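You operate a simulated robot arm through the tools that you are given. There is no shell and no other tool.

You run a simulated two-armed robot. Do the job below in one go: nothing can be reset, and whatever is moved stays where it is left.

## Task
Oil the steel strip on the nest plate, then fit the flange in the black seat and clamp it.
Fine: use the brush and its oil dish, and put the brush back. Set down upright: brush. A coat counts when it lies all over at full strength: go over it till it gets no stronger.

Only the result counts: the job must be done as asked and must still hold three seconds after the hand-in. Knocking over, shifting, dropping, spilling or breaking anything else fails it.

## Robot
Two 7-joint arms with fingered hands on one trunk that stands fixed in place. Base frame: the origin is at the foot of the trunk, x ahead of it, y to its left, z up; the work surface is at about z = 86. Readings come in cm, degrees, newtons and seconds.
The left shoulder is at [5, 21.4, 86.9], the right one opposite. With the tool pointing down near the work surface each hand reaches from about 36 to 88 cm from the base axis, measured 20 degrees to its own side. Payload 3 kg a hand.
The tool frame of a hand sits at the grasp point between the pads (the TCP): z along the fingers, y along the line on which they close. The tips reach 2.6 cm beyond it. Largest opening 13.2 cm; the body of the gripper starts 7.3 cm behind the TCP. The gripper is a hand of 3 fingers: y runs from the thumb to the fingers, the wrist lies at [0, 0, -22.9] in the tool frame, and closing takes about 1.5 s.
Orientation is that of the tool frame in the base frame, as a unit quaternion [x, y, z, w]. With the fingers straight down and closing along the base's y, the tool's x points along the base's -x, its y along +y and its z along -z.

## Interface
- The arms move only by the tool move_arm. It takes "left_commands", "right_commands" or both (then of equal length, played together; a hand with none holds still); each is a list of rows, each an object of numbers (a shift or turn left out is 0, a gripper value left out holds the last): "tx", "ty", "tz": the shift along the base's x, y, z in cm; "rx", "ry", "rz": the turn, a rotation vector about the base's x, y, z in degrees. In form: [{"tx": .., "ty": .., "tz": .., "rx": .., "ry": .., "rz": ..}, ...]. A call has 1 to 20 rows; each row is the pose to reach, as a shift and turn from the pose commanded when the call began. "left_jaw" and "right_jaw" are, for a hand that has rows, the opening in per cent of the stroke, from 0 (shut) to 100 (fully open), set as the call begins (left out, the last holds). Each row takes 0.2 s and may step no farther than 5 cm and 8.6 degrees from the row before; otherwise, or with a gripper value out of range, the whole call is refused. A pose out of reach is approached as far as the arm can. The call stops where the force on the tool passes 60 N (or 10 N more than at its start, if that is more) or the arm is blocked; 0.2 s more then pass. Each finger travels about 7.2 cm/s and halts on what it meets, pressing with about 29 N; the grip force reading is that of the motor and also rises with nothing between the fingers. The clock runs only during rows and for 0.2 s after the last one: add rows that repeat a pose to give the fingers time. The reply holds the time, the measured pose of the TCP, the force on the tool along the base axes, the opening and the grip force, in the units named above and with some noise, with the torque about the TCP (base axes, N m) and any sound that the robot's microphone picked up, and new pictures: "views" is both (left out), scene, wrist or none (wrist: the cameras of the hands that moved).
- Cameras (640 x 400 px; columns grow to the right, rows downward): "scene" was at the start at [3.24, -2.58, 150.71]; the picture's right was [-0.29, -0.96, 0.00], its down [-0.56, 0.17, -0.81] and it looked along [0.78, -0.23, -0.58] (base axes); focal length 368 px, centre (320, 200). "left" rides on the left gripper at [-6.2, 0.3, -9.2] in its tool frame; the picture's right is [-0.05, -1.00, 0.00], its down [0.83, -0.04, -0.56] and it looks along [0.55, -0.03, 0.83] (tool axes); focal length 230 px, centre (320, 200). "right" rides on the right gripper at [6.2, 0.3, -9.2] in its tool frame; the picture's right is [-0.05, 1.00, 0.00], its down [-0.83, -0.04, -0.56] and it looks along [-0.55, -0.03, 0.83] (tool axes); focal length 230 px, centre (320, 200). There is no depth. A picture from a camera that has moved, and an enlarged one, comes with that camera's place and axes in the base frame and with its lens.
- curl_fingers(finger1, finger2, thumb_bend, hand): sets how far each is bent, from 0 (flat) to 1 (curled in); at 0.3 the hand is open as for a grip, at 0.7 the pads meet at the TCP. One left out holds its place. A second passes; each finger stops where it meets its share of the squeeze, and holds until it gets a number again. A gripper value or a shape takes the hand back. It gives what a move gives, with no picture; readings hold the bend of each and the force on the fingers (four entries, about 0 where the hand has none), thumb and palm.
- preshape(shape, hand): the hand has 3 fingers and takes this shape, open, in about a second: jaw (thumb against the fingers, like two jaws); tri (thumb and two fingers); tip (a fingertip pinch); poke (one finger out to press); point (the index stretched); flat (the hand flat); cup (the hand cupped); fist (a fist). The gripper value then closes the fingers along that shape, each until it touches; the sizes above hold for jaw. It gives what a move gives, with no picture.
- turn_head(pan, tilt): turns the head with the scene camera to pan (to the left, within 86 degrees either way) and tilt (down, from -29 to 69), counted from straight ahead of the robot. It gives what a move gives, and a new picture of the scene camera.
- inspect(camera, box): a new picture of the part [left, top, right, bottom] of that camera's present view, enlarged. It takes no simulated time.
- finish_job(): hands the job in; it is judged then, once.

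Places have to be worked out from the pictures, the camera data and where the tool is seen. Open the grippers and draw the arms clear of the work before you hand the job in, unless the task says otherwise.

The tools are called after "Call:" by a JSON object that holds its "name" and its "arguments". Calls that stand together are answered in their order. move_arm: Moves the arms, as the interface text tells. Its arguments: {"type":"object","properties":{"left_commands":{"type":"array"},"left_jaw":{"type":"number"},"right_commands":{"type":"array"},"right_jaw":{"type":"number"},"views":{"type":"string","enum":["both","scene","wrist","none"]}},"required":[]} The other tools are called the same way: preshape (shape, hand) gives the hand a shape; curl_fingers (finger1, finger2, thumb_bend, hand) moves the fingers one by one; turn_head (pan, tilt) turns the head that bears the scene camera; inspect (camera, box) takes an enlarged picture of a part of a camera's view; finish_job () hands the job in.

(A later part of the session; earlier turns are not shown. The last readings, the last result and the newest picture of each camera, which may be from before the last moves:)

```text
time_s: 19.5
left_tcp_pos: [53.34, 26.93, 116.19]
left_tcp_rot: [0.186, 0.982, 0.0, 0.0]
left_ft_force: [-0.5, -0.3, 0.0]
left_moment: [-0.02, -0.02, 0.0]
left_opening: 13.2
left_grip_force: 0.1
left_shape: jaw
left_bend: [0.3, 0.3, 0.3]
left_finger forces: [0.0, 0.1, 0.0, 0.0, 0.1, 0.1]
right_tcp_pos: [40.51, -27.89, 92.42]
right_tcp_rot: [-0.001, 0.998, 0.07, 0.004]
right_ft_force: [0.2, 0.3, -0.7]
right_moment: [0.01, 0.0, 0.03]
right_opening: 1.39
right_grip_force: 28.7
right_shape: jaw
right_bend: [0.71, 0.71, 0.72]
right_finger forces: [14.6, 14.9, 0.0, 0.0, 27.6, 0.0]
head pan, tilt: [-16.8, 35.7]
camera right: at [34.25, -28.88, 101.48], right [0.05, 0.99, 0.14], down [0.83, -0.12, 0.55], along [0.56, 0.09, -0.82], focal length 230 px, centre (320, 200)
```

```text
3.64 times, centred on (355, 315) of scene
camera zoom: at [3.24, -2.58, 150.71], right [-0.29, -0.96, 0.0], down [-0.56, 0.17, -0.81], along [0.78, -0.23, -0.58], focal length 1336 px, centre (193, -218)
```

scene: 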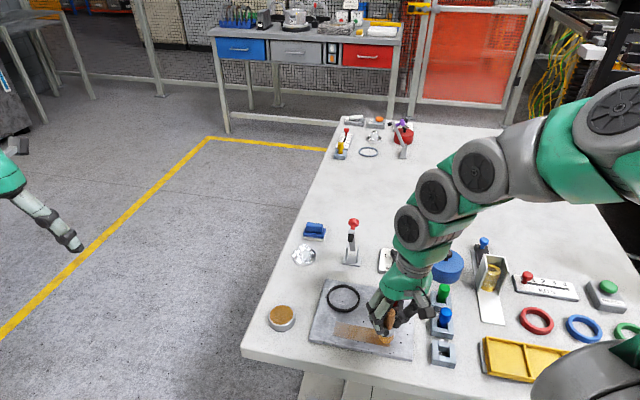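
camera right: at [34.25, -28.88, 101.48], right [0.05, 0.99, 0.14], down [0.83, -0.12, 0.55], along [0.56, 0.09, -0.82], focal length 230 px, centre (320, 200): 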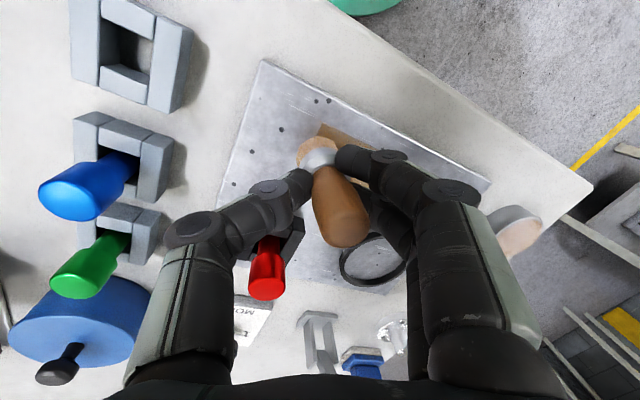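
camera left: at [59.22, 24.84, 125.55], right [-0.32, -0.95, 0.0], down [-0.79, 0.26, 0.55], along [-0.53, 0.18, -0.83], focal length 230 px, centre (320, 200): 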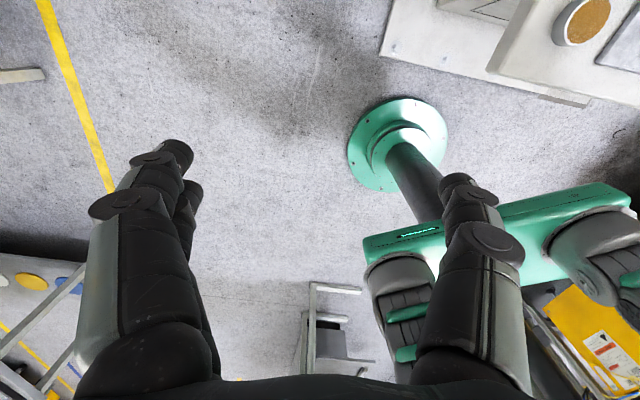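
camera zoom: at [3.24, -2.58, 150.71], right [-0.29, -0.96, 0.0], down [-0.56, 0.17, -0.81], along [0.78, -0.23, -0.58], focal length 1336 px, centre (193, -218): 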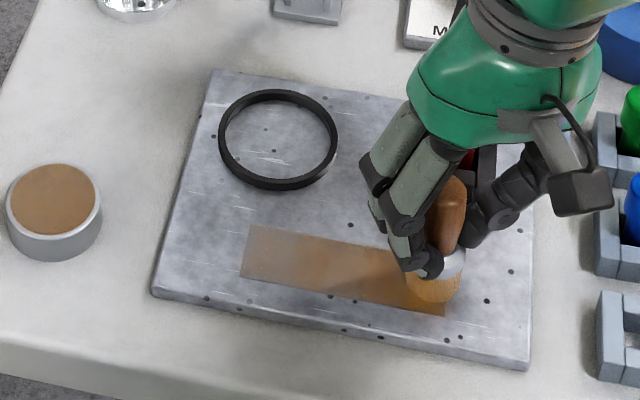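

The strip already shows an even first coat over its whole area. I go over it again with two offset passes, pressing very slightly more.

Call:
{"name": "move_arm", "arguments": {"right_commands": [{"tx": 0.44, "ty": -0.25, "tz": -0.12}, {"tx": 1.18, "ty": 1.05, "tz": -0.12}, {"tx": 1.91, "ty": 2.36, "tz": -0.12}, {"tx": 2.65, "ty": 3.67, "tz": -0.12}, {"tx": 3.38, "ty": 4.98, "tz": -0.12}, {"tx": 4.12, "ty": 6.29, "tz": -0.12}, {"tx": 4.85, "ty": 7.59, "tz": -0.12}, {"tx": 5.59, "ty": 8.9, "tz": -0.12}, {"tx": 4.71, "ty": 9.4, "tz": -0.12}, {"tx": 3.97, "ty": 8.09, "tz": -0.12}, {"tx": 3.24, "ty": 6.79, "tz": -0.12}, {"tx": 2.5, "ty": 5.48, "tz": -0.12}, {"tx": 1.77, "ty": 4.17, "tz": -0.12}, {"tx": 1.03, "ty": 2.86, "tz": -0.12}, {"tx": 0.3, "ty": 1.55, "tz": -0.12}, {"tx": -0.44, "ty": 0.25, "tz": -0.12}, {"tx": -0.19, "ty": -0.35, "tz": -0.12}]}}

Call:
{"name": "inspect", "arguments": {"camera": "scene", "box": [290, 260, 420, 370]}}

```text
time_s: 23.1
left_tcp_pos: [53.41, 26.98, 116.27]
left_tcp_rot: [0.186, 0.982, 0.0, 0.0]
left_ft_force: [-0.1, 0.0, -0.6]
left_moment: [0.04, 0.01, 0.02]
left_opening: 13.19
left_grip_force: 0.0
left_shape: jaw
left_bend: [0.3, 0.3, 0.3]
left_finger forces: [0.0, 0.0, 0.1, 0.0, 0.0, 0.1]
right_tcp_pos: [40.08, -28.26, 92.16]
right_tcp_rot: [-0.001, 0.998, 0.07, 0.002]
right_ft_force: [-6.9, 14.0, 42.0]
right_moment: [1.13, 0.15, 0.13]
right_opening: 1.54
right_grip_force: 29.0
right_shape: jaw
right_bend: [0.71, 0.71, 0.72]
right_finger forces: [28.7, 28.7, 0.0, 0.1, 26.1, 0.0]
head pan, tilt: [-16.8, 35.7]
camera right: at [33.86, -29.28, 101.19], right [0.05, 0.99, 0.14], down [0.83, -0.12, 0.55], along [0.56, 0.09, -0.82], focal length 230 px, centre (320, 200)
```

scene: 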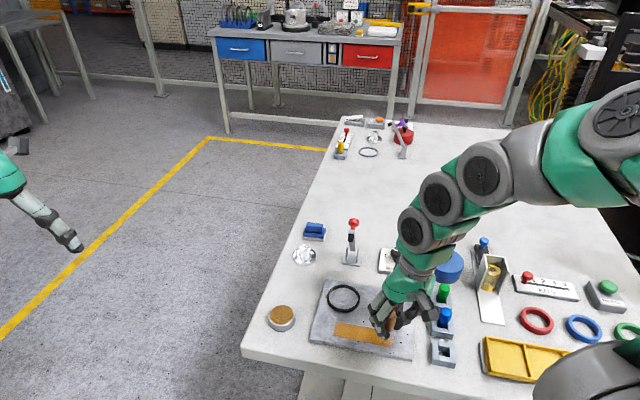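
right: 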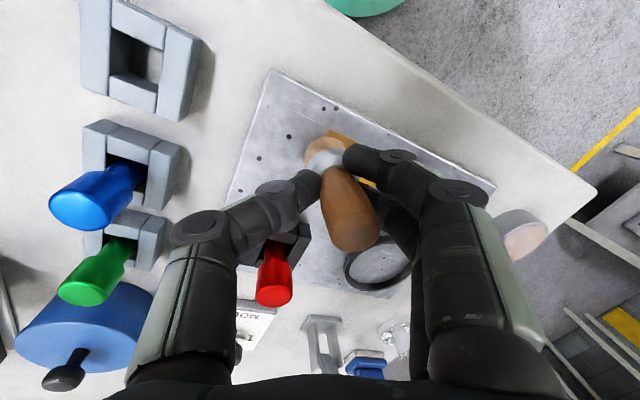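

```text
3.64 times, centred on (355, 315) of scene
camera zoom: at [3.2, -2.54, 150.71], right [-0.29, -0.96, 0.0], down [-0.56, 0.17, -0.81], along [0.78, -0.23, -0.58], focal length 1336 px, centre (193, -218)
```

zoom: 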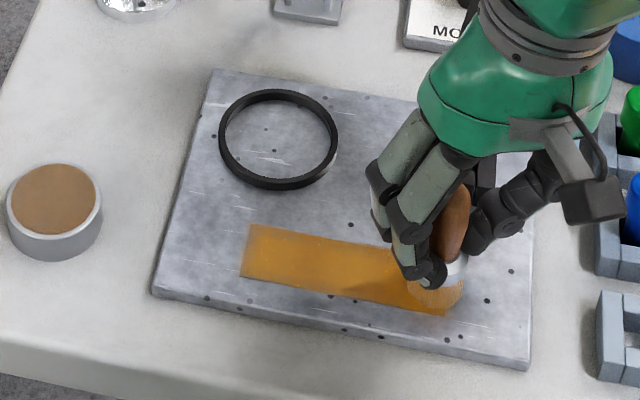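

The coat is much stronger now, but contact force rose to 42 N, so I ease off slightly and make two more passes at the strip's edges.

Call:
{"name": "move_arm", "arguments": {"right_commands": [{"tz": 0.12}, {"tx": 0.21, "ty": 1.59, "tz": 0.12}, {"tx": 0.95, "ty": 2.9, "tz": 0.12}, {"tx": 1.68, "ty": 4.21, "tz": 0.12}, {"tx": 2.42, "ty": 5.52, "tz": 0.12}, {"tx": 3.15, "ty": 6.83, "tz": 0.12}, {"tx": 3.89, "ty": 8.13, "tz": 0.12}, {"tx": 4.62, "ty": 9.44, "tz": 0.12}, {"tx": 5.01, "ty": 10.14, "tz": 0.12}, {"tx": 6.05, "ty": 9.56, "tz": 0.12}, {"tx": 5.32, "ty": 8.25, "tz": 0.12}, {"tx": 4.58, "ty": 6.94, "tz": 0.12}, {"tx": 3.85, "ty": 5.64, "tz": 0.12}, {"tx": 3.11, "ty": 4.33, "tz": 0.12}, {"tx": 2.38, "ty": 3.02, "tz": 0.12}, {"tx": 1.64, "ty": 1.71, "tz": 0.12}, {"tx": 0.91, "ty": 0.4, "tz": 0.12}, {"tx": 0.52, "ty": -0.29, "tz": 0.12}, {"tz": 0.12}]}}

Call:
{"name": "inspect", "arguments": {"camera": "scene", "box": [290, 260, 420, 370]}}

```text
time_s: 27.1
left_tcp_pos: [53.33, 26.9, 116.26]
left_tcp_rot: [0.187, 0.982, 0.0, 0.0]
left_ft_force: [-0.2, -0.4, 0.0]
left_moment: [0.04, 0.03, 0.03]
left_opening: 13.19
left_grip_force: 0.0
left_shape: jaw
left_bend: [0.3, 0.3, 0.3]
left_finger forces: [0.1, 0.0, 0.0, 0.0, 0.1, 0.1]
right_tcp_pos: [40.25, -28.43, 92.42]
right_tcp_rot: [0.0, 0.998, 0.069, 0.003]
right_ft_force: [1.8, -1.3, 4.8]
right_moment: [0.03, -0.03, -0.02]
right_opening: 1.32
right_grip_force: 29.6
right_shape: jaw
right_bend: [0.71, 0.71, 0.71]
right_finger forces: [14.1, 15.1, 0.1, 0.1, 30.0, 0.1]
head pan, tilt: [-16.8, 35.7]
camera right: at [33.95, -29.36, 101.43], right [0.05, 0.99, 0.14], down [0.83, -0.12, 0.55], along [0.56, 0.09, -0.82], focal length 230 px, centre (320, 200)
```

scene: 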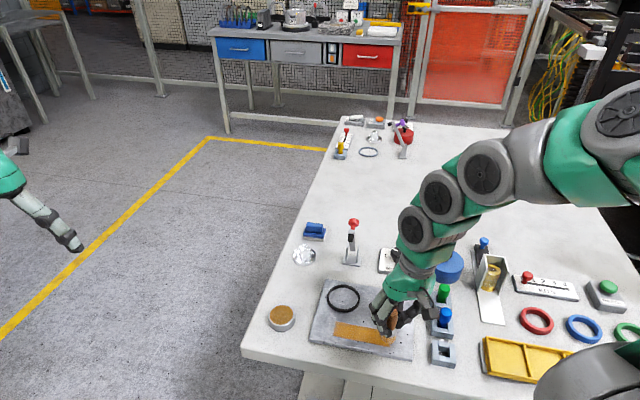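
right: 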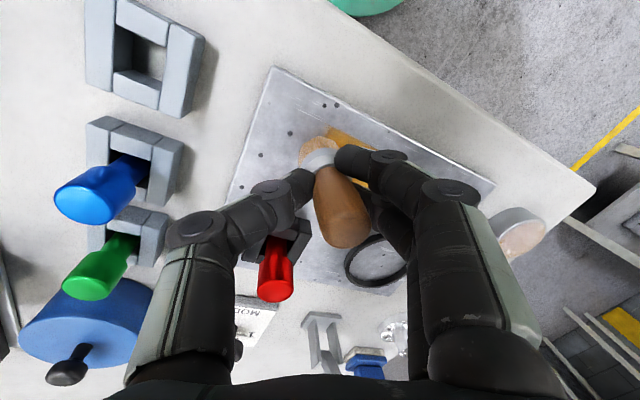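

```text
3.64 times, centred on (355, 315) of scene
camera zoom: at [3.24, -2.58, 150.71], right [-0.29, -0.96, 0.0], down [-0.56, 0.17, -0.81], along [0.78, -0.23, -0.58], focal length 1336 px, centre (193, -218)
```

zoom: 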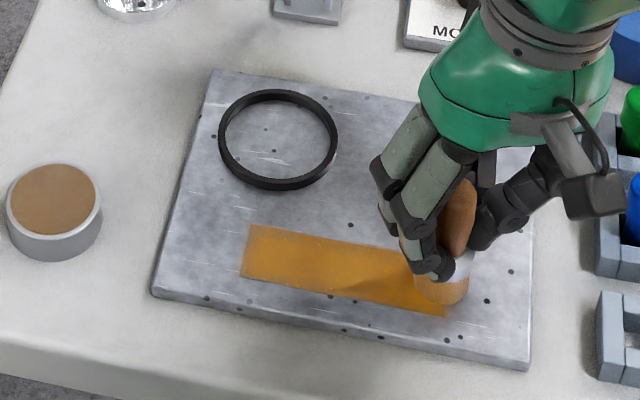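

The colour hardly changed in the last passes and the bristles look drier, with a slightly paler patch mid-strip. I lift and return over the dish for a second dip, looking at the strip on the way.

Call:
{"name": "move_arm", "arguments": {"right_commands": [{"tz": 1.5}, {"tz": 3.5}, {"tz": 6}, {"tx": 1.8, "ty": 3.2, "tz": 6}, {"tx": 3.6, "ty": 6.4, "tz": 6}, {"tx": 5.5, "ty": 9.6, "tz": 6}, {"tx": 7.4, "ty": 12.8, "tz": 6}, {"tx": 9.2, "ty": 16, "tz": 6}, {"tx": 11.05, "ty": 19.2, "tz": 6}, {"tx": 11.05, "ty": 19.2, "tz": 6}]}}

Call:
{"name": "inspect", "arguments": {"camera": "scene", "box": [310, 290, 410, 360]}}

Call:
{"name": "inspect", "arguments": {"camera": "scene", "box": [230, 220, 360, 340]}}

Call:
{"name": "inspect", "arguments": {"camera": "right", "box": [0, 0, 420, 270]}}

```text
time_s: 29.3
left_tcp_pos: [53.4, 26.91, 116.2]
left_tcp_rot: [0.187, 0.982, 0.0, 0.0]
left_ft_force: [-0.3, -0.6, 0.2]
left_moment: [-0.07, 0.01, 0.02]
left_opening: 13.19
left_grip_force: 0.0
left_shape: jaw
left_bend: [0.3, 0.3, 0.3]
left_finger forces: [0.0, 0.0, 0.1, 0.1, 0.0, 0.0]
right_tcp_pos: [51.27, -8.92, 98.44]
right_tcp_rot: [0.0, 0.997, 0.071, 0.003]
right_ft_force: [-0.7, 0.5, -1.1]
right_moment: [-0.01, 0.0, -0.02]
right_opening: 1.29
right_grip_force: 29.1
right_shape: jaw
right_bend: [0.71, 0.71, 0.71]
right_finger forces: [14.5, 14.7, 0.1, 0.1, 27.7, 0.0]
head pan, tilt: [-16.8, 35.7]
camera right: at [45.02, -9.96, 107.56], right [0.05, 0.99, 0.14], down [0.83, -0.12, 0.55], along [0.56, 0.09, -0.82], focal length 230 px, centre (320, 200)
```

scene: 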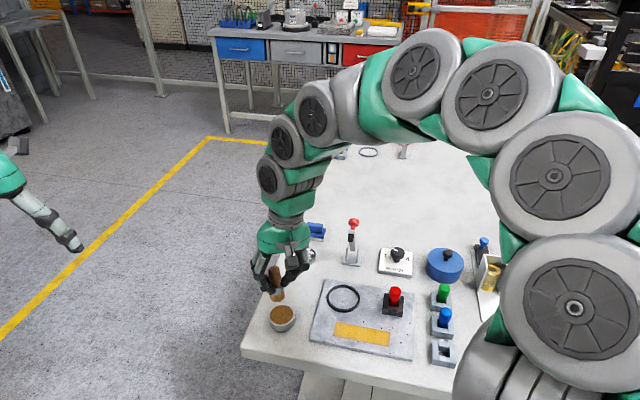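
right: 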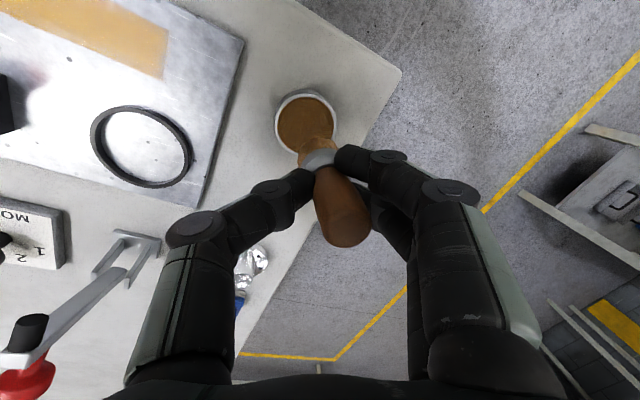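

```text
5.71 times, centred on (360, 325) of scene
camera zoom: at [3.24, -2.58, 150.71], right [-0.29, -0.96, 0.0], down [-0.56, 0.17, -0.81], along [0.78, -0.23, -0.58], focal length 2100 px, centre (91, -514)
```

zoom: 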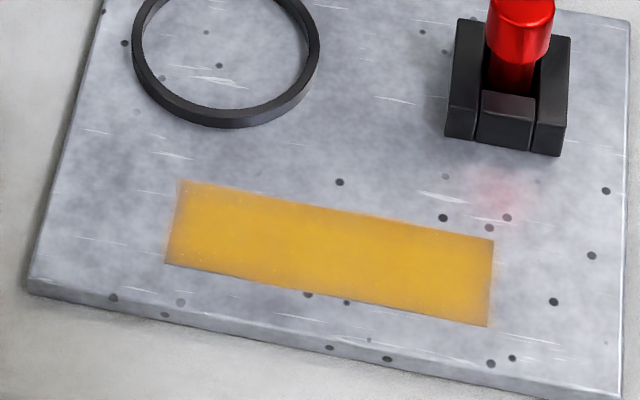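

```text
3.33 times, centred on (295, 280) of scene
camera zoom: at [3.24, -2.58, 150.71], right [-0.29, -0.96, 0.0], down [-0.56, 0.17, -0.81], along [0.78, -0.23, -0.58], focal length 1225 px, centre (403, -67)
```

zoom: 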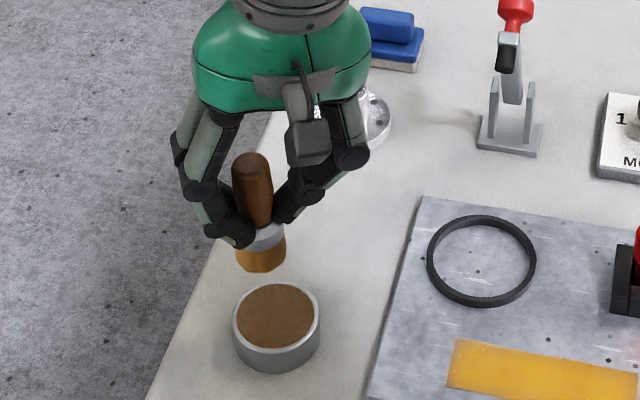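

```text
1.48 times, centred on (210, 135) of right
camera zoom: at [45.02, -9.96, 107.56], right [0.05, 0.99, 0.14], down [0.83, -0.12, 0.55], along [0.56, 0.09, -0.82], focal length 341 px, centre (483, 296)
```

zoom: 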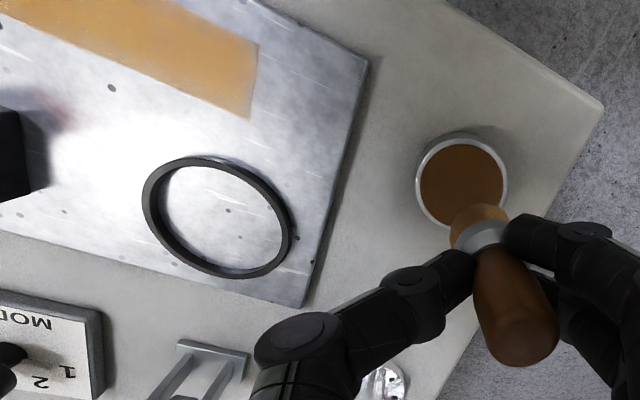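

Coat covers everything; a second dip will show if it can get stronger. Tip is about 0.45 cm too far in +y, so I correct and lower gently into the oil.

Call:
{"name": "move_arm", "arguments": {"right_commands": [{"tx": 0.1, "ty": -0.45, "tz": -1.5}, {"tx": 0.1, "ty": -0.45, "tz": -3}, {"tx": 0.1, "ty": -0.45, "tz": -4.2}, {"tx": 0.1, "ty": -0.45, "tz": -4.8}, {"tx": 0.1, "ty": -0.45, "tz": -5.2}, {"tx": 0.1, "ty": -0.45, "tz": -5.4}, {"tx": 0.1, "ty": -0.45, "tz": -5.4}], "views": "wrist"}}

Call:
{"name": "inspect", "arguments": {"camera": "scene", "box": [230, 220, 360, 340]}}

```text
time_s: 30.9
left_tcp_pos: [53.36, 26.88, 116.33]
left_tcp_rot: [0.187, 0.982, 0.001, 0.0]
left_ft_force: [0.3, -0.3, 0.2]
left_moment: [0.01, -0.01, 0.0]
left_opening: 13.2
left_grip_force: 0.0
left_shape: jaw
left_bend: [0.3, 0.3, 0.3]
left_finger forces: [0.1, 0.1, 0.0, 0.1, 0.0, 0.0]
right_tcp_pos: [51.39, -9.57, 93.06]
right_tcp_rot: [0.0, 0.997, 0.071, 0.005]
right_ft_force: [7.7, -4.8, 57.9]
right_moment: [0.42, -0.27, -0.11]
right_opening: 1.68
right_grip_force: 28.6
right_shape: jaw
right_bend: [0.72, 0.72, 0.72]
right_finger forces: [23.6, 28.1, 0.0, 0.0, 48.8, 0.1]
head pan, tilt: [-16.8, 35.7]
camera right: at [45.19, -10.62, 102.15], right [0.05, 0.99, 0.14], down [0.82, -0.12, 0.55], along [0.56, 0.09, -0.82], focal length 230 px, centre (320, 200)
```

right: 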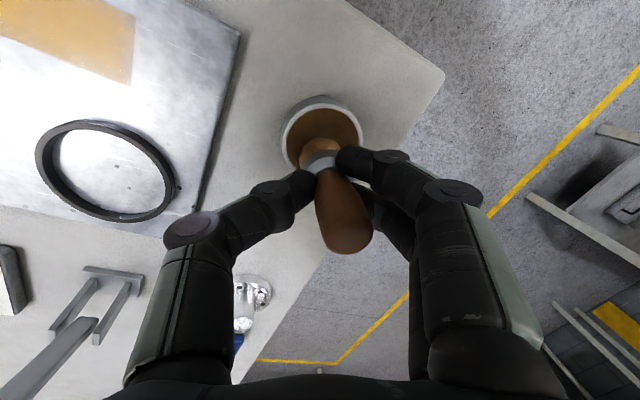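

```text
3.33 times, centred on (295, 280) of scene
camera zoom: at [3.19, -2.58, 150.71], right [-0.29, -0.96, 0.0], down [-0.56, 0.17, -0.81], along [0.78, -0.23, -0.58], focal length 1225 px, centre (403, -67)
```

zoom: 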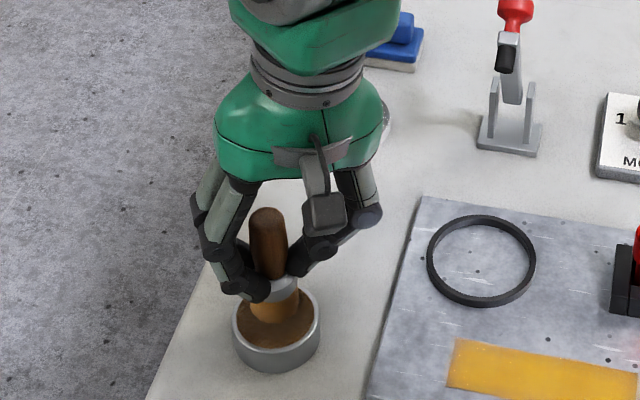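

Dipped again (bottomed at 58 N), so I raise it back out gently.

Call:
{"name": "move_arm", "arguments": {"right_commands": [{"tz": 0.4}, {"tz": 0.8}, {"tz": 1.6}, {"tz": 2.8}, {"tz": 4}, {"tz": 5}, {"tz": 5}], "views": "wrist"}}

Call:
{"name": "inspect", "arguments": {"camera": "scene", "box": [230, 220, 360, 340]}}

Call:
{"name": "inspect", "arguments": {"camera": "right", "box": [220, 80, 420, 270]}}

```text
time_s: 32.5
left_tcp_pos: [53.39, 26.85, 116.2]
left_tcp_rot: [0.186, 0.983, 0.0, 0.0]
left_ft_force: [-0.2, -0.1, -0.3]
left_moment: [-0.04, 0.02, 0.01]
left_opening: 13.18
left_grip_force: 0.1
left_shape: jaw
left_bend: [0.3, 0.3, 0.3]
left_finger forces: [0.0, 0.0, 0.0, 0.0, 0.1, 0.0]
right_tcp_pos: [51.43, -9.46, 97.83]
right_tcp_rot: [0.0, 0.998, 0.07, 0.002]
right_ft_force: [-0.9, -0.1, -1.2]
right_moment: [-0.01, 0.01, 0.0]
right_opening: 1.35
right_grip_force: 29.4
right_shape: jaw
right_bend: [0.71, 0.71, 0.72]
right_finger forces: [14.5, 15.5, 0.0, 0.0, 28.2, 0.0]
head pan, tilt: [-16.8, 35.7]
camera right: at [45.13, -10.54, 107.01], right [0.05, 0.99, 0.14], down [0.83, -0.12, 0.55], along [0.56, 0.09, -0.82], focal length 230 px, centre (320, 200)
```

right: 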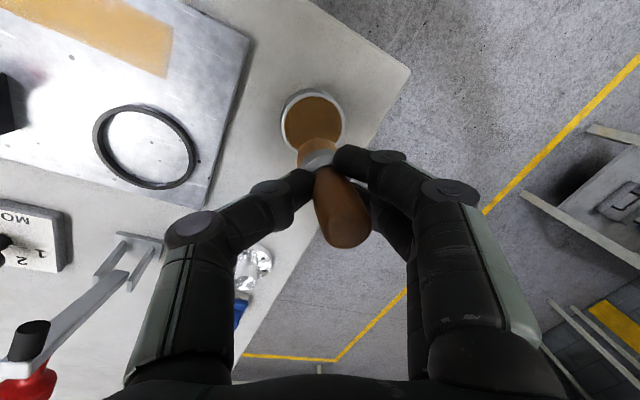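

```text
3.33 times, centred on (295, 280) of scene
camera zoom: at [3.24, -2.58, 150.71], right [-0.29, -0.96, 0.0], down [-0.56, 0.17, -0.81], along [0.78, -0.23, -0.58], focal length 1225 px, centre (403, -67)
```

zoom: 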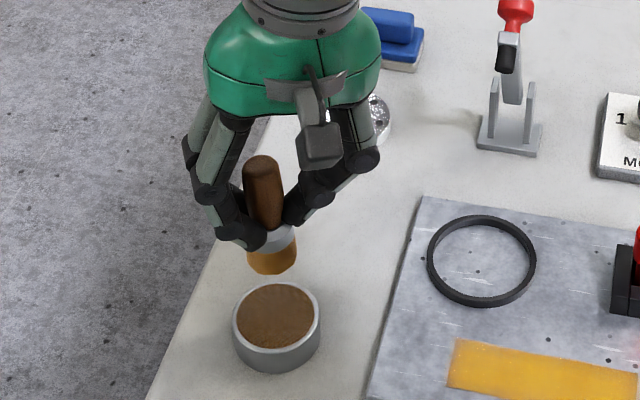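

```text
2.11 times, centred on (320, 175) of right
camera zoom: at [45.13, -10.54, 107.01], right [0.05, 0.99, 0.14], down [0.83, -0.12, 0.55], along [0.56, 0.09, -0.82], focal length 484 px, centre (320, 253)
```

zoom: 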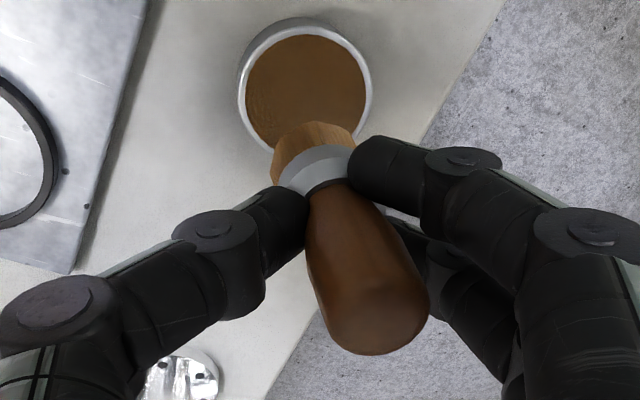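

The brush is freshly loaded and upright. I carry it back to the strip's near-left end and lower to just above contact.

Call:
{"name": "move_arm", "arguments": {"right_commands": [{"tx": -1.5, "ty": -2.4}, {"tx": -3, "ty": -4.7}, {"tx": -4.4, "ty": -7}, {"tx": -5.7, "ty": -9.15}, {"tx": -5.7, "ty": -9.15, "tz": -2}, {"tx": -5.7, "ty": -9.15, "tz": -3.8}, {"tx": -5.7, "ty": -9.15, "tz": -4.8}, {"tx": -5.7, "ty": -9.15, "tz": -5.2}, {"tx": -5.7, "ty": -9.15, "tz": -5.4}, {"tx": -5.7, "ty": -9.15, "tz": -5.5}, {"tx": -5.7, "ty": -9.15, "tz": -5.5}], "views": "wrist"}}

Call:
{"name": "inspect", "arguments": {"camera": "scene", "box": [290, 260, 420, 370]}}

```text
time_s: 34.9
left_tcp_pos: [53.37, 26.87, 116.26]
left_tcp_rot: [0.186, 0.983, 0.0, 0.001]
left_ft_force: [0.4, -0.7, 0.0]
left_moment: [0.0, 0.02, 0.0]
left_opening: 13.19
left_grip_force: 0.1
left_shape: jaw
left_bend: [0.3, 0.3, 0.3]
left_finger forces: [0.0, 0.1, 0.0, 0.0, 0.1, 0.1]
right_tcp_pos: [45.67, -18.76, 92.41]
right_tcp_rot: [0.0, 0.998, 0.069, 0.003]
right_ft_force: [-0.3, -0.1, -0.6]
right_moment: [-0.02, 0.0, 0.02]
right_opening: 1.34
right_grip_force: 29.1
right_shape: jaw
right_bend: [0.71, 0.71, 0.72]
right_finger forces: [14.5, 15.3, 0.0, 0.0, 27.7, 0.1]
head pan, tilt: [-16.8, 35.7]
camera right: at [39.49, -19.76, 101.52], right [0.05, 0.99, 0.14], down [0.83, -0.12, 0.55], along [0.56, 0.09, -0.82], focal length 230 px, centre (320, 200)
```

right: 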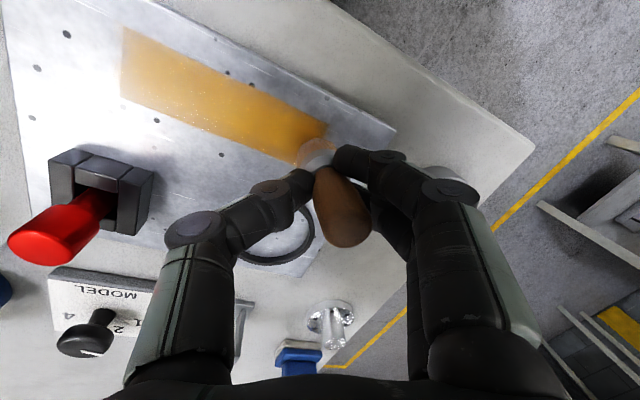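

```text
3.64 times, centred on (355, 315) of scene
camera zoom: at [3.24, -2.58, 150.71], right [-0.29, -0.96, 0.0], down [-0.56, 0.17, -0.81], along [0.78, -0.23, -0.58], focal length 1336 px, centre (193, -218)
```

zoom: 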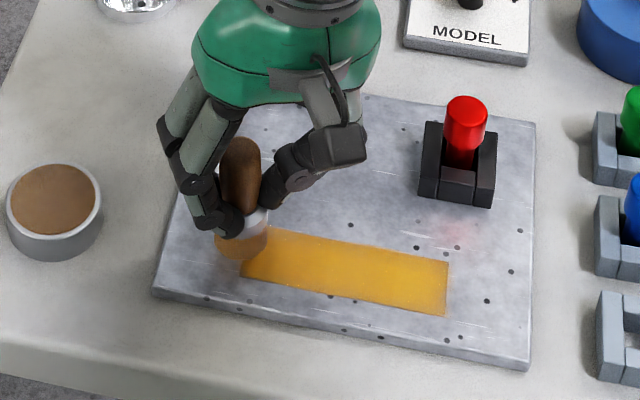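

The tip is at the strip's end, just touching. I make two slow edge passes with the fresh load.

Call:
{"name": "move_arm", "arguments": {"right_commands": [{"tx": 0.65, "ty": -0.37, "tz": -0.08}, {"tx": -0.08, "ty": -1.68, "tz": -0.1}, {"tx": -0.82, "ty": -2.99, "tz": -0.1}, {"tx": -1.55, "ty": -4.29, "tz": -0.1}, {"tx": -2.29, "ty": -5.6, "tz": -0.1}, {"tx": -3.02, "ty": -6.91, "tz": -0.1}, {"tx": -3.76, "ty": -8.22, "tz": -0.1}, {"tx": -4.5, "ty": -9.53, "tz": -0.1}, {"tx": -4.89, "ty": -10.22, "tz": -0.1}, {"tx": -6.19, "ty": -9.48, "tz": -0.1}, {"tx": -5.45, "ty": -8.18, "tz": -0.1}, {"tx": -4.72, "ty": -6.87, "tz": -0.1}, {"tx": -3.98, "ty": -5.56, "tz": -0.1}, {"tx": -3.25, "ty": -4.25, "tz": -0.1}, {"tx": -2.51, "ty": -2.94, "tz": -0.1}, {"tx": -1.78, "ty": -1.64, "tz": -0.1}, {"tx": -1.04, "ty": -0.33, "tz": -0.1}, {"tx": -0.65, "ty": 0.37, "tz": -0.1}, {"tz": -0.1}], "views": "wrist"}}

Call:
{"name": "inspect", "arguments": {"camera": "scene", "box": [290, 260, 420, 370]}}

```text
time_s: 38.9
left_tcp_pos: [53.36, 26.85, 116.12]
left_tcp_rot: [0.187, 0.982, 0.0, 0.0]
left_ft_force: [-0.1, -0.6, -0.4]
left_moment: [-0.01, 0.0, 0.02]
left_opening: 13.2
left_grip_force: 0.0
left_shape: jaw
left_bend: [0.3, 0.3, 0.3]
left_finger forces: [0.0, 0.1, 0.0, 0.1, 0.0, 0.0]
right_tcp_pos: [45.72, -18.74, 92.39]
right_tcp_rot: [0.0, 0.997, 0.071, 0.003]
right_ft_force: [-0.1, 0.6, -1.3]
right_moment: [0.01, 0.03, 0.0]
right_opening: 1.35
right_grip_force: 28.8
right_shape: jaw
right_bend: [0.71, 0.71, 0.72]
right_finger forces: [14.8, 16.4, 0.1, 0.1, 28.6, 0.0]
head pan, tilt: [-16.8, 35.7]
camera right: at [39.47, -19.66, 101.47], right [0.05, 0.99, 0.14], down [0.83, -0.12, 0.55], along [0.56, 0.09, -0.82], focal length 230 px, centre (320, 200)
```

right: 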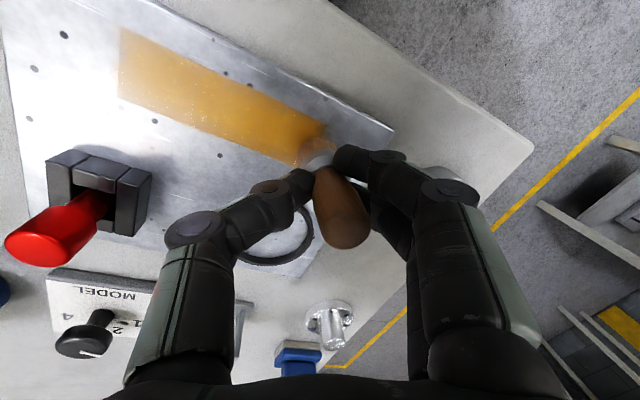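

```text
3.64 times, centred on (355, 315) of scene
camera zoom: at [3.24, -2.58, 150.71], right [-0.29, -0.96, 0.0], down [-0.56, 0.17, -0.81], along [0.78, -0.23, -0.58], focal length 1336 px, centre (193, -218)
```

zoom: 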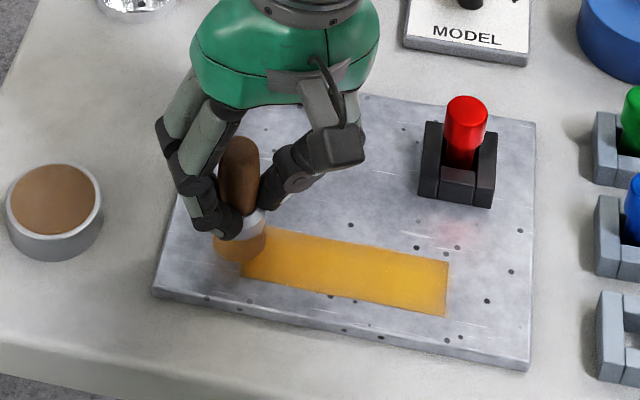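

The coat looks saturated, but contact was very light. I do one more pair of passes a touch lower, then lift to compare the colour.

Call:
{"name": "move_arm", "arguments": {"right_commands": [{"tx": -0.39, "ty": -1.51, "tz": -0.1}, {"tx": -1.12, "ty": -2.82, "tz": -0.1}, {"tx": -1.86, "ty": -4.12, "tz": -0.1}, {"tx": -2.59, "ty": -5.43, "tz": -0.1}, {"tx": -3.33, "ty": -6.74, "tz": -0.1}, {"tx": -4.06, "ty": -8.05, "tz": -0.1}, {"tx": -4.8, "ty": -9.36, "tz": -0.1}, {"tx": -5.14, "ty": -9.97, "tz": -0.1}, {"tx": -5.84, "ty": -9.57, "tz": -0.1}, {"tx": -5.1, "ty": -8.26, "tz": -0.1}, {"tx": -4.37, "ty": -6.95, "tz": -0.1}, {"tx": -3.63, "ty": -5.64, "tz": -0.1}, {"tx": -2.9, "ty": -4.33, "tz": -0.1}, {"tx": -2.16, "ty": -3.03, "tz": -0.1}, {"tx": -1.43, "ty": -1.72, "tz": -0.1}, {"tx": -0.69, "ty": -0.41, "tz": -0.1}, {"tx": -0.35, "ty": 0.2, "tz": -0.1}, {"tz": 1.5}, {"tx": 1.5, "ty": 3, "tz": 4.5}, {"tx": 3, "ty": 6, "tz": 6}], "views": "wrist"}}

Call:
{"name": "inspect", "arguments": {"camera": "scene", "box": [310, 290, 410, 360]}}

Call:
{"name": "inspect", "arguments": {"camera": "scene", "box": [230, 220, 360, 340]}}

```text
time_s: 43.1
left_tcp_pos: [53.48, 26.98, 116.19]
left_tcp_rot: [0.187, 0.982, 0.0, 0.0]
left_ft_force: [0.1, 0.2, 0.1]
left_moment: [-0.02, 0.0, 0.01]
left_opening: 13.19
left_grip_force: 0.1
left_shape: jaw
left_bend: [0.3, 0.3, 0.3]
left_finger forces: [0.0, 0.1, 0.0, 0.0, 0.0, 0.0]
right_tcp_pos: [48.57, -12.73, 98.41]
right_tcp_rot: [0.0, 0.998, 0.069, 0.003]
right_ft_force: [0.2, 0.3, -0.9]
right_moment: [0.0, -0.04, 0.01]
right_opening: 1.4
right_grip_force: 29.1
right_shape: jaw
right_bend: [0.71, 0.71, 0.72]
right_finger forces: [14.1, 15.4, 0.1, 0.0, 27.8, 0.0]
head pan, tilt: [-16.8, 35.7]
camera right: at [42.43, -13.68, 107.54], right [0.05, 0.99, 0.14], down [0.83, -0.12, 0.55], along [0.56, 0.09, -0.82], focal length 230 px, centre (320, 200)
```

right: 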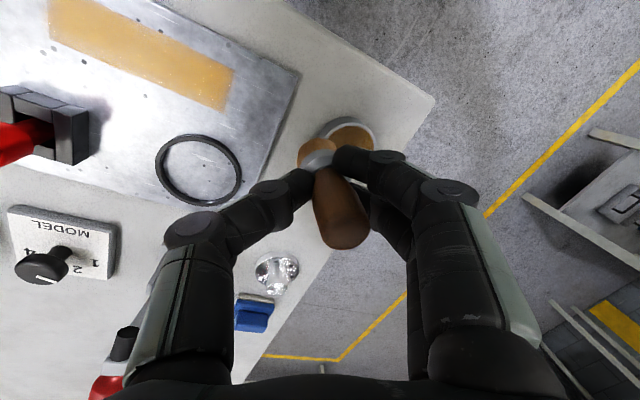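

```text
5.71 times, centred on (360, 325) of scene
camera zoom: at [3.24, -2.58, 150.71], right [-0.29, -0.96, 0.0], down [-0.56, 0.17, -0.81], along [0.78, -0.23, -0.58], focal length 2100 px, centre (91, -514)
```

zoom: 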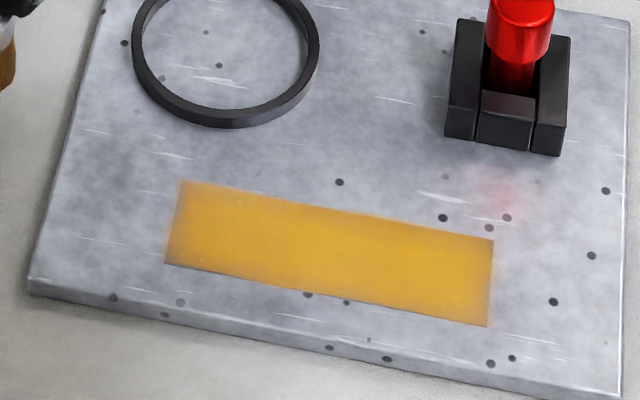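

```text
3.33 times, centred on (295, 280) of scene
camera zoom: at [3.24, -2.58, 150.71], right [-0.29, -0.96, 0.0], down [-0.56, 0.17, -0.81], along [0.78, -0.23, -0.58], focal length 1225 px, centre (403, -67)
```

zoom: 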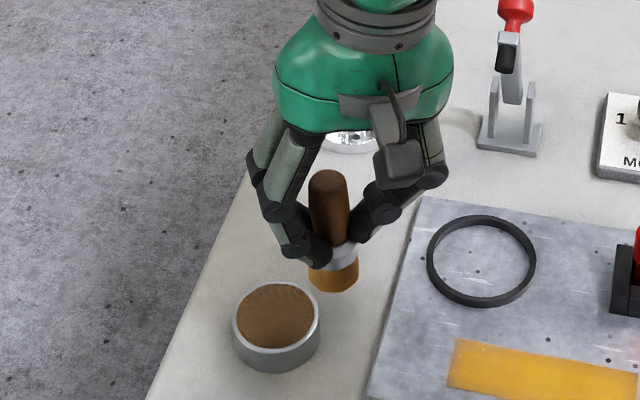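

The coat looks unchanged by the last passes. I zoom closely on both ends before deciding it's saturated.

Call:
{"name": "inspect", "arguments": {"camera": "scene", "box": [332, 318, 362, 342]}}

Call:
{"name": "inspect", "arguments": {"camera": "scene", "box": [368, 326, 398, 350]}}

Call:
{"name": "inspect", "arguments": {"camera": "right", "box": [30, 0, 260, 120]}}

```text
16.00 times, centred on (347, 330) of scene
camera zoom: at [3.24, -2.58, 150.71], right [-0.29, -0.96, 0.0], down [-0.56, 0.17, -0.81], along [0.78, -0.23, -0.58], focal length 5880 px, centre (-112, -1880)
```

zoom: 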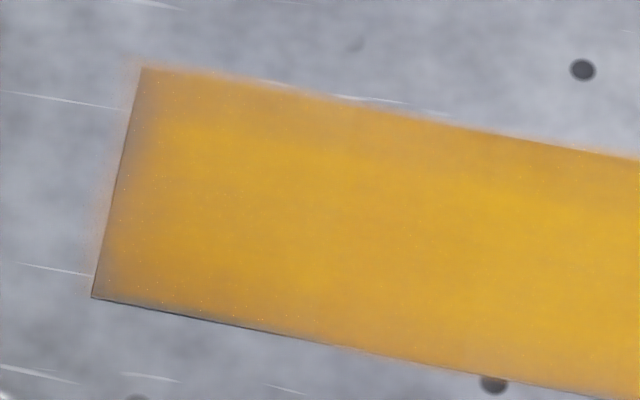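

```text
16.00 times, centred on (383, 338) of scene
camera zoom: at [3.24, -2.58, 150.71], right [-0.29, -0.96, 0.0], down [-0.56, 0.17, -0.81], along [0.78, -0.23, -0.58], focal length 5880 px, centre (-688, -2008)
```

zoom: 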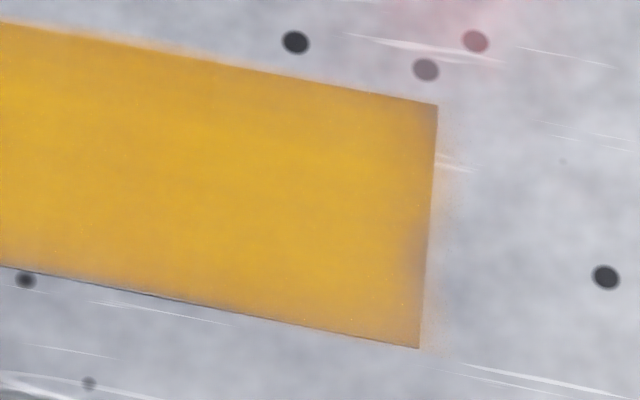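

```text
2.78 times, centred on (145, 60) of right
camera zoom: at [42.43, -13.68, 107.54], right [0.05, 0.99, 0.14], down [0.83, -0.12, 0.55], along [0.56, 0.09, -0.82], focal length 640 px, centre (807, 590)
```

zoom: 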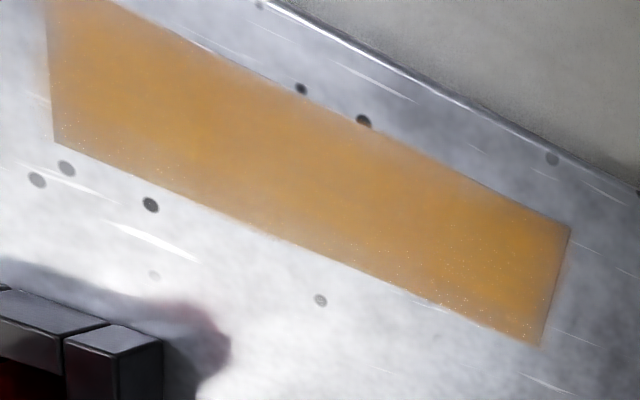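

The near-left end and the +x edge look a bit paler than the middle. I dip once more (less deep) and then make a perimeter pass over the edges.

Call:
{"name": "move_arm", "arguments": {"right_commands": [{"tx": 1.5, "ty": 1.7}, {"tx": 2.85, "ty": 3.35}, {"tx": 2.85, "ty": 3.35}, {"tx": 2.85, "ty": 3.35, "tz": -2}, {"tx": 2.85, "ty": 3.35, "tz": -4}, {"tx": 2.85, "ty": 3.35, "tz": -4.7}, {"tx": 2.85, "ty": 3.35, "tz": -5}, {"tx": 2.85, "ty": 3.35, "tz": -5.1}, {"tx": 2.85, "ty": 3.35, "tz": -5.1}], "views": "wrist"}}

Call:
{"name": "inspect", "arguments": {"camera": "scene", "box": [230, 220, 360, 340]}}

```text
time_s: 45.1
left_tcp_pos: [53.5, 26.92, 116.18]
left_tcp_rot: [0.187, 0.982, 0.0, -0.001]
left_ft_force: [0.5, -0.2, -0.2]
left_moment: [0.06, -0.03, 0.0]
left_opening: 13.19
left_grip_force: 0.1
left_shape: jaw
left_bend: [0.3, 0.3, 0.3]
left_finger forces: [0.1, 0.0, 0.1, 0.0, 0.0, 0.0]
right_tcp_pos: [51.57, -9.57, 93.47]
right_tcp_rot: [0.0, 0.997, 0.071, 0.004]
right_ft_force: [2.6, -0.7, 13.1]
right_moment: [0.16, -0.05, -0.04]
right_opening: 1.38
right_grip_force: 28.9
right_shape: jaw
right_bend: [0.71, 0.71, 0.72]
right_finger forces: [14.5, 16.0, 0.0, 0.0, 29.3, 0.0]
head pan, tilt: [-16.8, 35.7]
camera right: at [45.3, -10.44, 102.44], right [0.05, 0.99, 0.14], down [0.83, -0.12, 0.55], along [0.56, 0.09, -0.82], focal length 230 px, centre (320, 200)
```

right: 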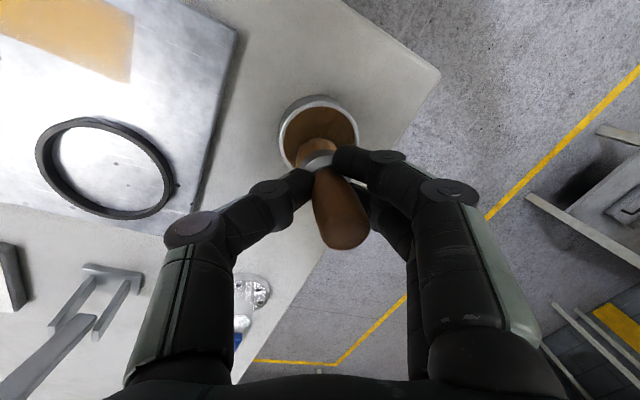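

```text
3.33 times, centred on (295, 280) of scene
camera zoom: at [3.23, -2.58, 150.71], right [-0.29, -0.96, 0.0], down [-0.56, 0.17, -0.81], along [0.78, -0.23, -0.58], focal length 1225 px, centre (403, -67)
```

zoom: 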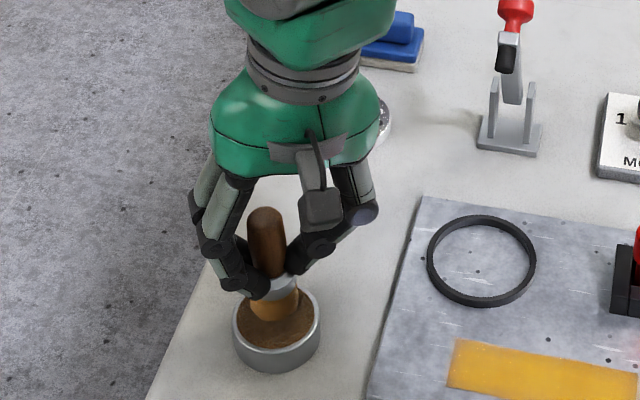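

Dip touched at 13 N. I lift and carry the brush back to the strip end.

Call:
{"name": "move_arm", "arguments": {"right_commands": [{"tz": 0.5}, {"tz": 1.5}, {"tz": 3}, {"tz": 4.5}, {"tx": -1.9, "ty": -3.1, "tz": 4.5}, {"tx": -3.9, "ty": -6.2, "tz": 4.5}, {"tx": -5.85, "ty": -9.35, "tz": 4}, {"tx": -5.85, "ty": -9.35, "tz": 2}, {"tx": -5.85, "ty": -9.35, "tz": 0.2}, {"tx": -5.85, "ty": -9.35, "tz": -0.5}, {"tx": -5.85, "ty": -9.35, "tz": -0.8}, {"tx": -5.85, "ty": -9.35, "tz": -1.0}, {"tx": -5.85, "ty": -9.35, "tz": -1.0}], "views": "wrist"}}

Call:
{"name": "inspect", "arguments": {"camera": "scene", "box": [290, 260, 420, 370]}}

```text
time_s: 47.9
left_tcp_pos: [53.38, 26.81, 116.19]
left_tcp_rot: [0.187, 0.982, 0.0, 0.0]
left_ft_force: [-0.4, -0.2, 0.4]
left_moment: [0.02, -0.04, -0.01]
left_opening: 13.19
left_grip_force: 0.0
left_shape: jaw
left_bend: [0.3, 0.3, 0.3]
left_finger forces: [0.0, 0.1, 0.0, 0.0, 0.1, 0.0]
right_tcp_pos: [45.72, -18.9, 92.3]
right_tcp_rot: [0.0, 0.998, 0.07, 0.004]
right_ft_force: [3.2, -3.2, 22.4]
right_moment: [0.2, -0.08, -0.05]
right_opening: 1.39
right_grip_force: 28.5
right_shape: jaw
right_bend: [0.71, 0.71, 0.72]
right_finger forces: [15.3, 18.4, 0.1, 0.0, 33.1, 0.0]
head pan, tilt: [-16.8, 35.7]
camera right: at [39.46, -19.83, 101.41], right [0.05, 0.99, 0.14], down [0.83, -0.12, 0.55], along [0.56, 0.09, -0.82], focal length 230 px, centre (320, 200)
```

right: 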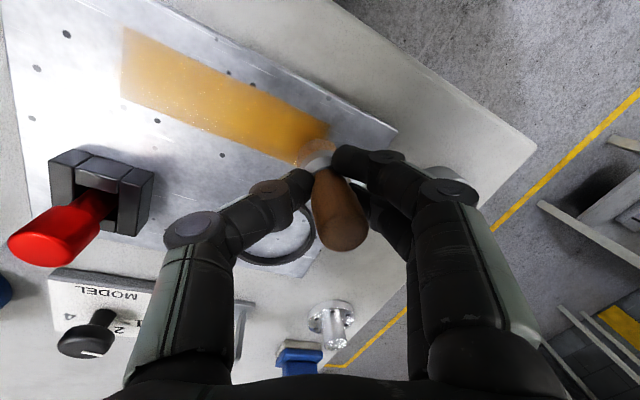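

```text
3.64 times, centred on (355, 315) of scene
camera zoom: at [3.23, -2.58, 150.71], right [-0.29, -0.96, 0.0], down [-0.56, 0.17, -0.81], along [0.78, -0.23, -0.58], focal length 1336 px, centre (193, -218)
```

zoom: 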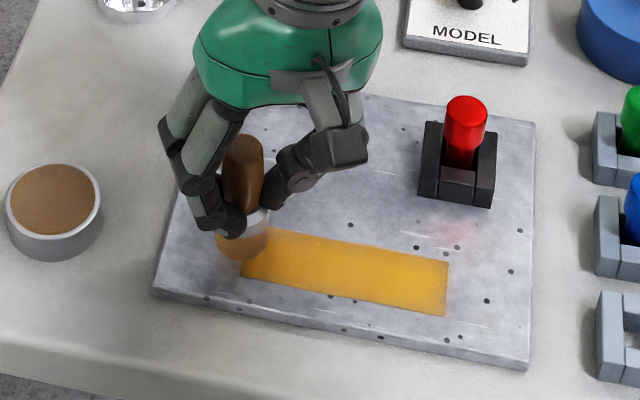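

Contact at 22 N; I make the perimeter pass along both edges and across both ends.

Call:
{"name": "move_arm", "arguments": {"right_commands": [{"tx": 0.94, "ty": -0.99, "tz": 0.03}, {"tx": -1.33, "ty": 0.29, "tz": 0.03}, {"tx": 0.64, "ty": -1.51, "tz": 0.03}, {"tx": -0.09, "ty": -2.82, "tz": 0.03}, {"tx": -0.83, "ty": -4.13, "tz": 0.03}, {"tx": -1.56, "ty": -5.43, "tz": 0.03}, {"tx": -2.3, "ty": -6.74, "tz": 0.03}, {"tx": -3.03, "ty": -8.05, "tz": 0.03}, {"tx": -3.77, "ty": -9.36, "tz": 0.03}, {"tx": -4.26, "ty": -10.23, "tz": 0.03}, {"tx": -6.52, "ty": -8.95, "tz": 0.03}, {"tx": -5.0, "ty": -8.89, "tz": 0.03}, {"tx": -5.79, "ty": -7.65, "tz": 0.03}, {"tx": -5.05, "ty": -6.34, "tz": 0.03}, {"tx": -4.32, "ty": -5.03, "tz": 0.03}, {"tx": -3.58, "ty": -3.72, "tz": 0.03}, {"tx": -2.85, "ty": -2.41, "tz": 0.03}, {"tx": -2.11, "ty": -1.1, "tz": 0.03}, {"tx": -1.38, "ty": 0.2, "tz": 0.03}, {"tx": 0, "ty": 0, "tz": 0.03}], "views": "none"}}

Call:
{"name": "inspect", "arguments": {"camera": "scene", "box": [290, 260, 420, 370]}}

```text
time_s: 52.1
left_tcp_pos: [53.38, 26.94, 116.2]
left_tcp_rot: [0.187, 0.982, 0.0, 0.0]
left_ft_force: [0.1, 0.6, 0.0]
left_moment: [0.01, 0.0, 0.01]
left_opening: 13.18
left_grip_force: 0.0
left_shape: jaw
left_bend: [0.3, 0.3, 0.3]
left_finger forces: [0.0, 0.0, 0.1, 0.0, 0.1, 0.1]
right_tcp_pos: [45.75, -18.65, 92.38]
right_tcp_rot: [0.0, 0.998, 0.07, 0.004]
right_ft_force: [-4.4, 1.5, 14.0]
right_moment: [0.2, 0.08, 0.04]
right_opening: 1.41
right_grip_force: 28.8
right_shape: jaw
right_bend: [0.71, 0.71, 0.72]
right_finger forces: [20.5, 21.1, 0.0, 0.0, 29.6, 0.0]
head pan, tilt: [-16.8, 35.7]
```

```text
3.64 times, centred on (355, 315) of scene
camera zoom: at [3.23, -2.58, 150.71], right [-0.29, -0.96, 0.0], down [-0.56, 0.17, -0.81], along [0.78, -0.23, -0.58], focal length 1336 px, centre (193, -218)
```

zoom: 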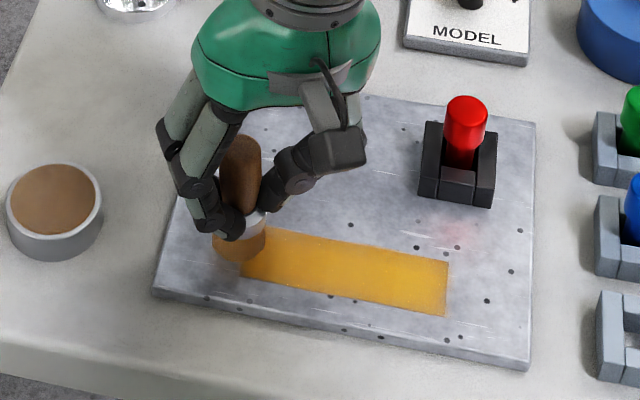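

Good steady contact (14 N). I scrub the near-left end some more and then lift to compare.

Call:
{"name": "move_arm", "arguments": {"right_commands": [{"tx": 0.97, "ty": -0.94}, {"tx": -1.3, "ty": 0.33}, {"tx": 0.7, "ty": -1.4}, {"tx": -1.5, "ty": -0.1}, {"tx": 0.4, "ty": -1.9}, {"tx": -1.7, "ty": -0.7}, {"tx": 0.1, "ty": -2.4}, {"tx": -0.8, "ty": -1.5}, {"tx": 0.9, "ty": -0.5}, {"tx": -0.6, "ty": 0.4}, {"tx": 0.2, "ty": 0.5, "tz": 1}, {"tx": 0.2, "ty": 2, "tz": 3}, {"tx": 1.5, "ty": 5, "tz": 5}, {"tx": 3.0, "ty": 6.5, "tz": 6}, {"tx": 3.0, "ty": 6.5, "tz": 6}], "views": "none"}}

Call:
{"name": "inspect", "arguments": {"camera": "scene", "box": [332, 318, 362, 342]}}

Call:
{"name": "inspect", "arguments": {"camera": "scene", "box": [368, 326, 398, 350]}}

Call:
{"name": "inspect", "arguments": {"camera": "scene", "box": [310, 290, 410, 360]}}

```text
time_s: 55.3
left_tcp_pos: [53.58, 26.82, 116.21]
left_tcp_rot: [0.187, 0.982, 0.001, 0.0]
left_ft_force: [-0.3, 1.1, -0.9]
left_moment: [0.0, 0.04, -0.03]
left_opening: 13.21
left_grip_force: 0.1
left_shape: jaw
left_bend: [0.3, 0.3, 0.3]
left_finger forces: [0.0, 0.1, 0.0, 0.1, 0.0, 0.0]
right_tcp_pos: [48.71, -12.32, 98.53]
right_tcp_rot: [0.0, 0.998, 0.069, 0.002]
right_ft_force: [0.1, 0.7, -1.8]
right_moment: [0.01, 0.0, 0.0]
right_opening: 1.34
right_grip_force: 28.8
right_shape: jaw
right_bend: [0.71, 0.71, 0.71]
right_finger forces: [16.3, 18.1, 0.0, 0.0, 26.0, 0.0]
head pan, tilt: [-16.8, 35.7]
```

```text
16.00 times, centred on (347, 330) of scene
camera zoom: at [3.24, -2.58, 150.71], right [-0.29, -0.96, 0.0], down [-0.56, 0.17, -0.81], along [0.78, -0.23, -0.58], focal length 5880 px, centre (-112, -1880)
```

zoom: 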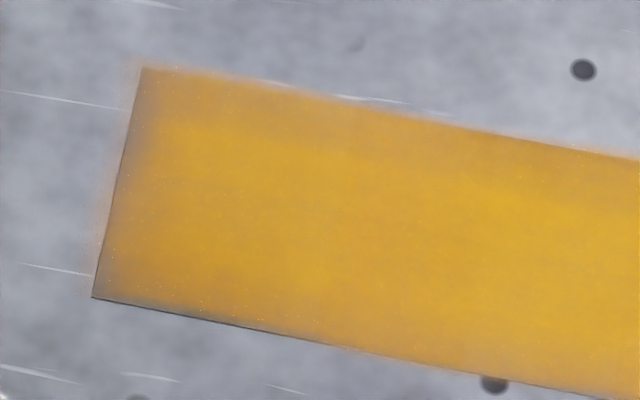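

```text
16.00 times, centred on (383, 338) of scene
camera zoom: at [3.24, -2.58, 150.71], right [-0.29, -0.96, 0.0], down [-0.56, 0.17, -0.81], along [0.78, -0.23, -0.58], focal length 5880 px, centre (-688, -2008)
```

zoom: 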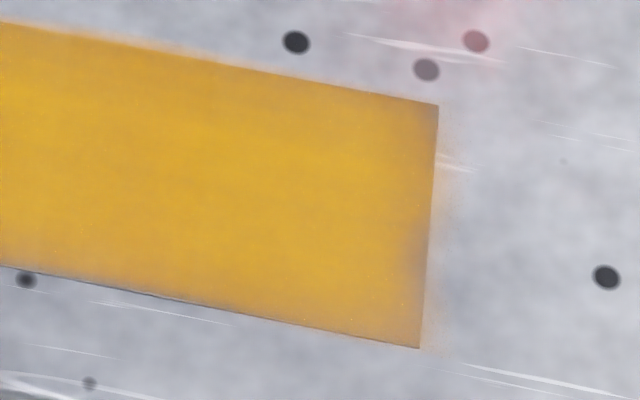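

```text
5.71 times, centred on (360, 325) of scene
camera zoom: at [3.24, -2.58, 150.71], right [-0.29, -0.96, 0.0], down [-0.56, 0.17, -0.81], along [0.78, -0.23, -0.58], focal length 2100 px, centre (91, -514)
```

zoom: 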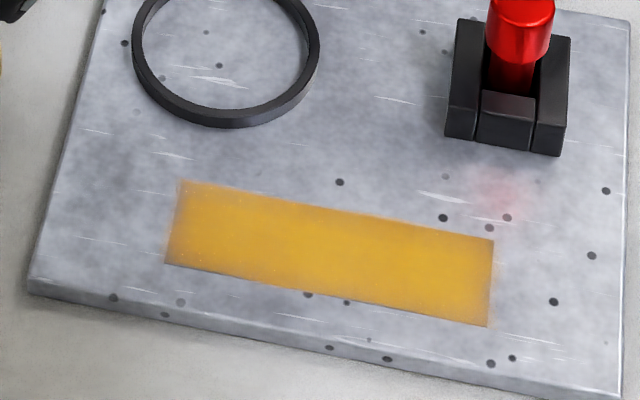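

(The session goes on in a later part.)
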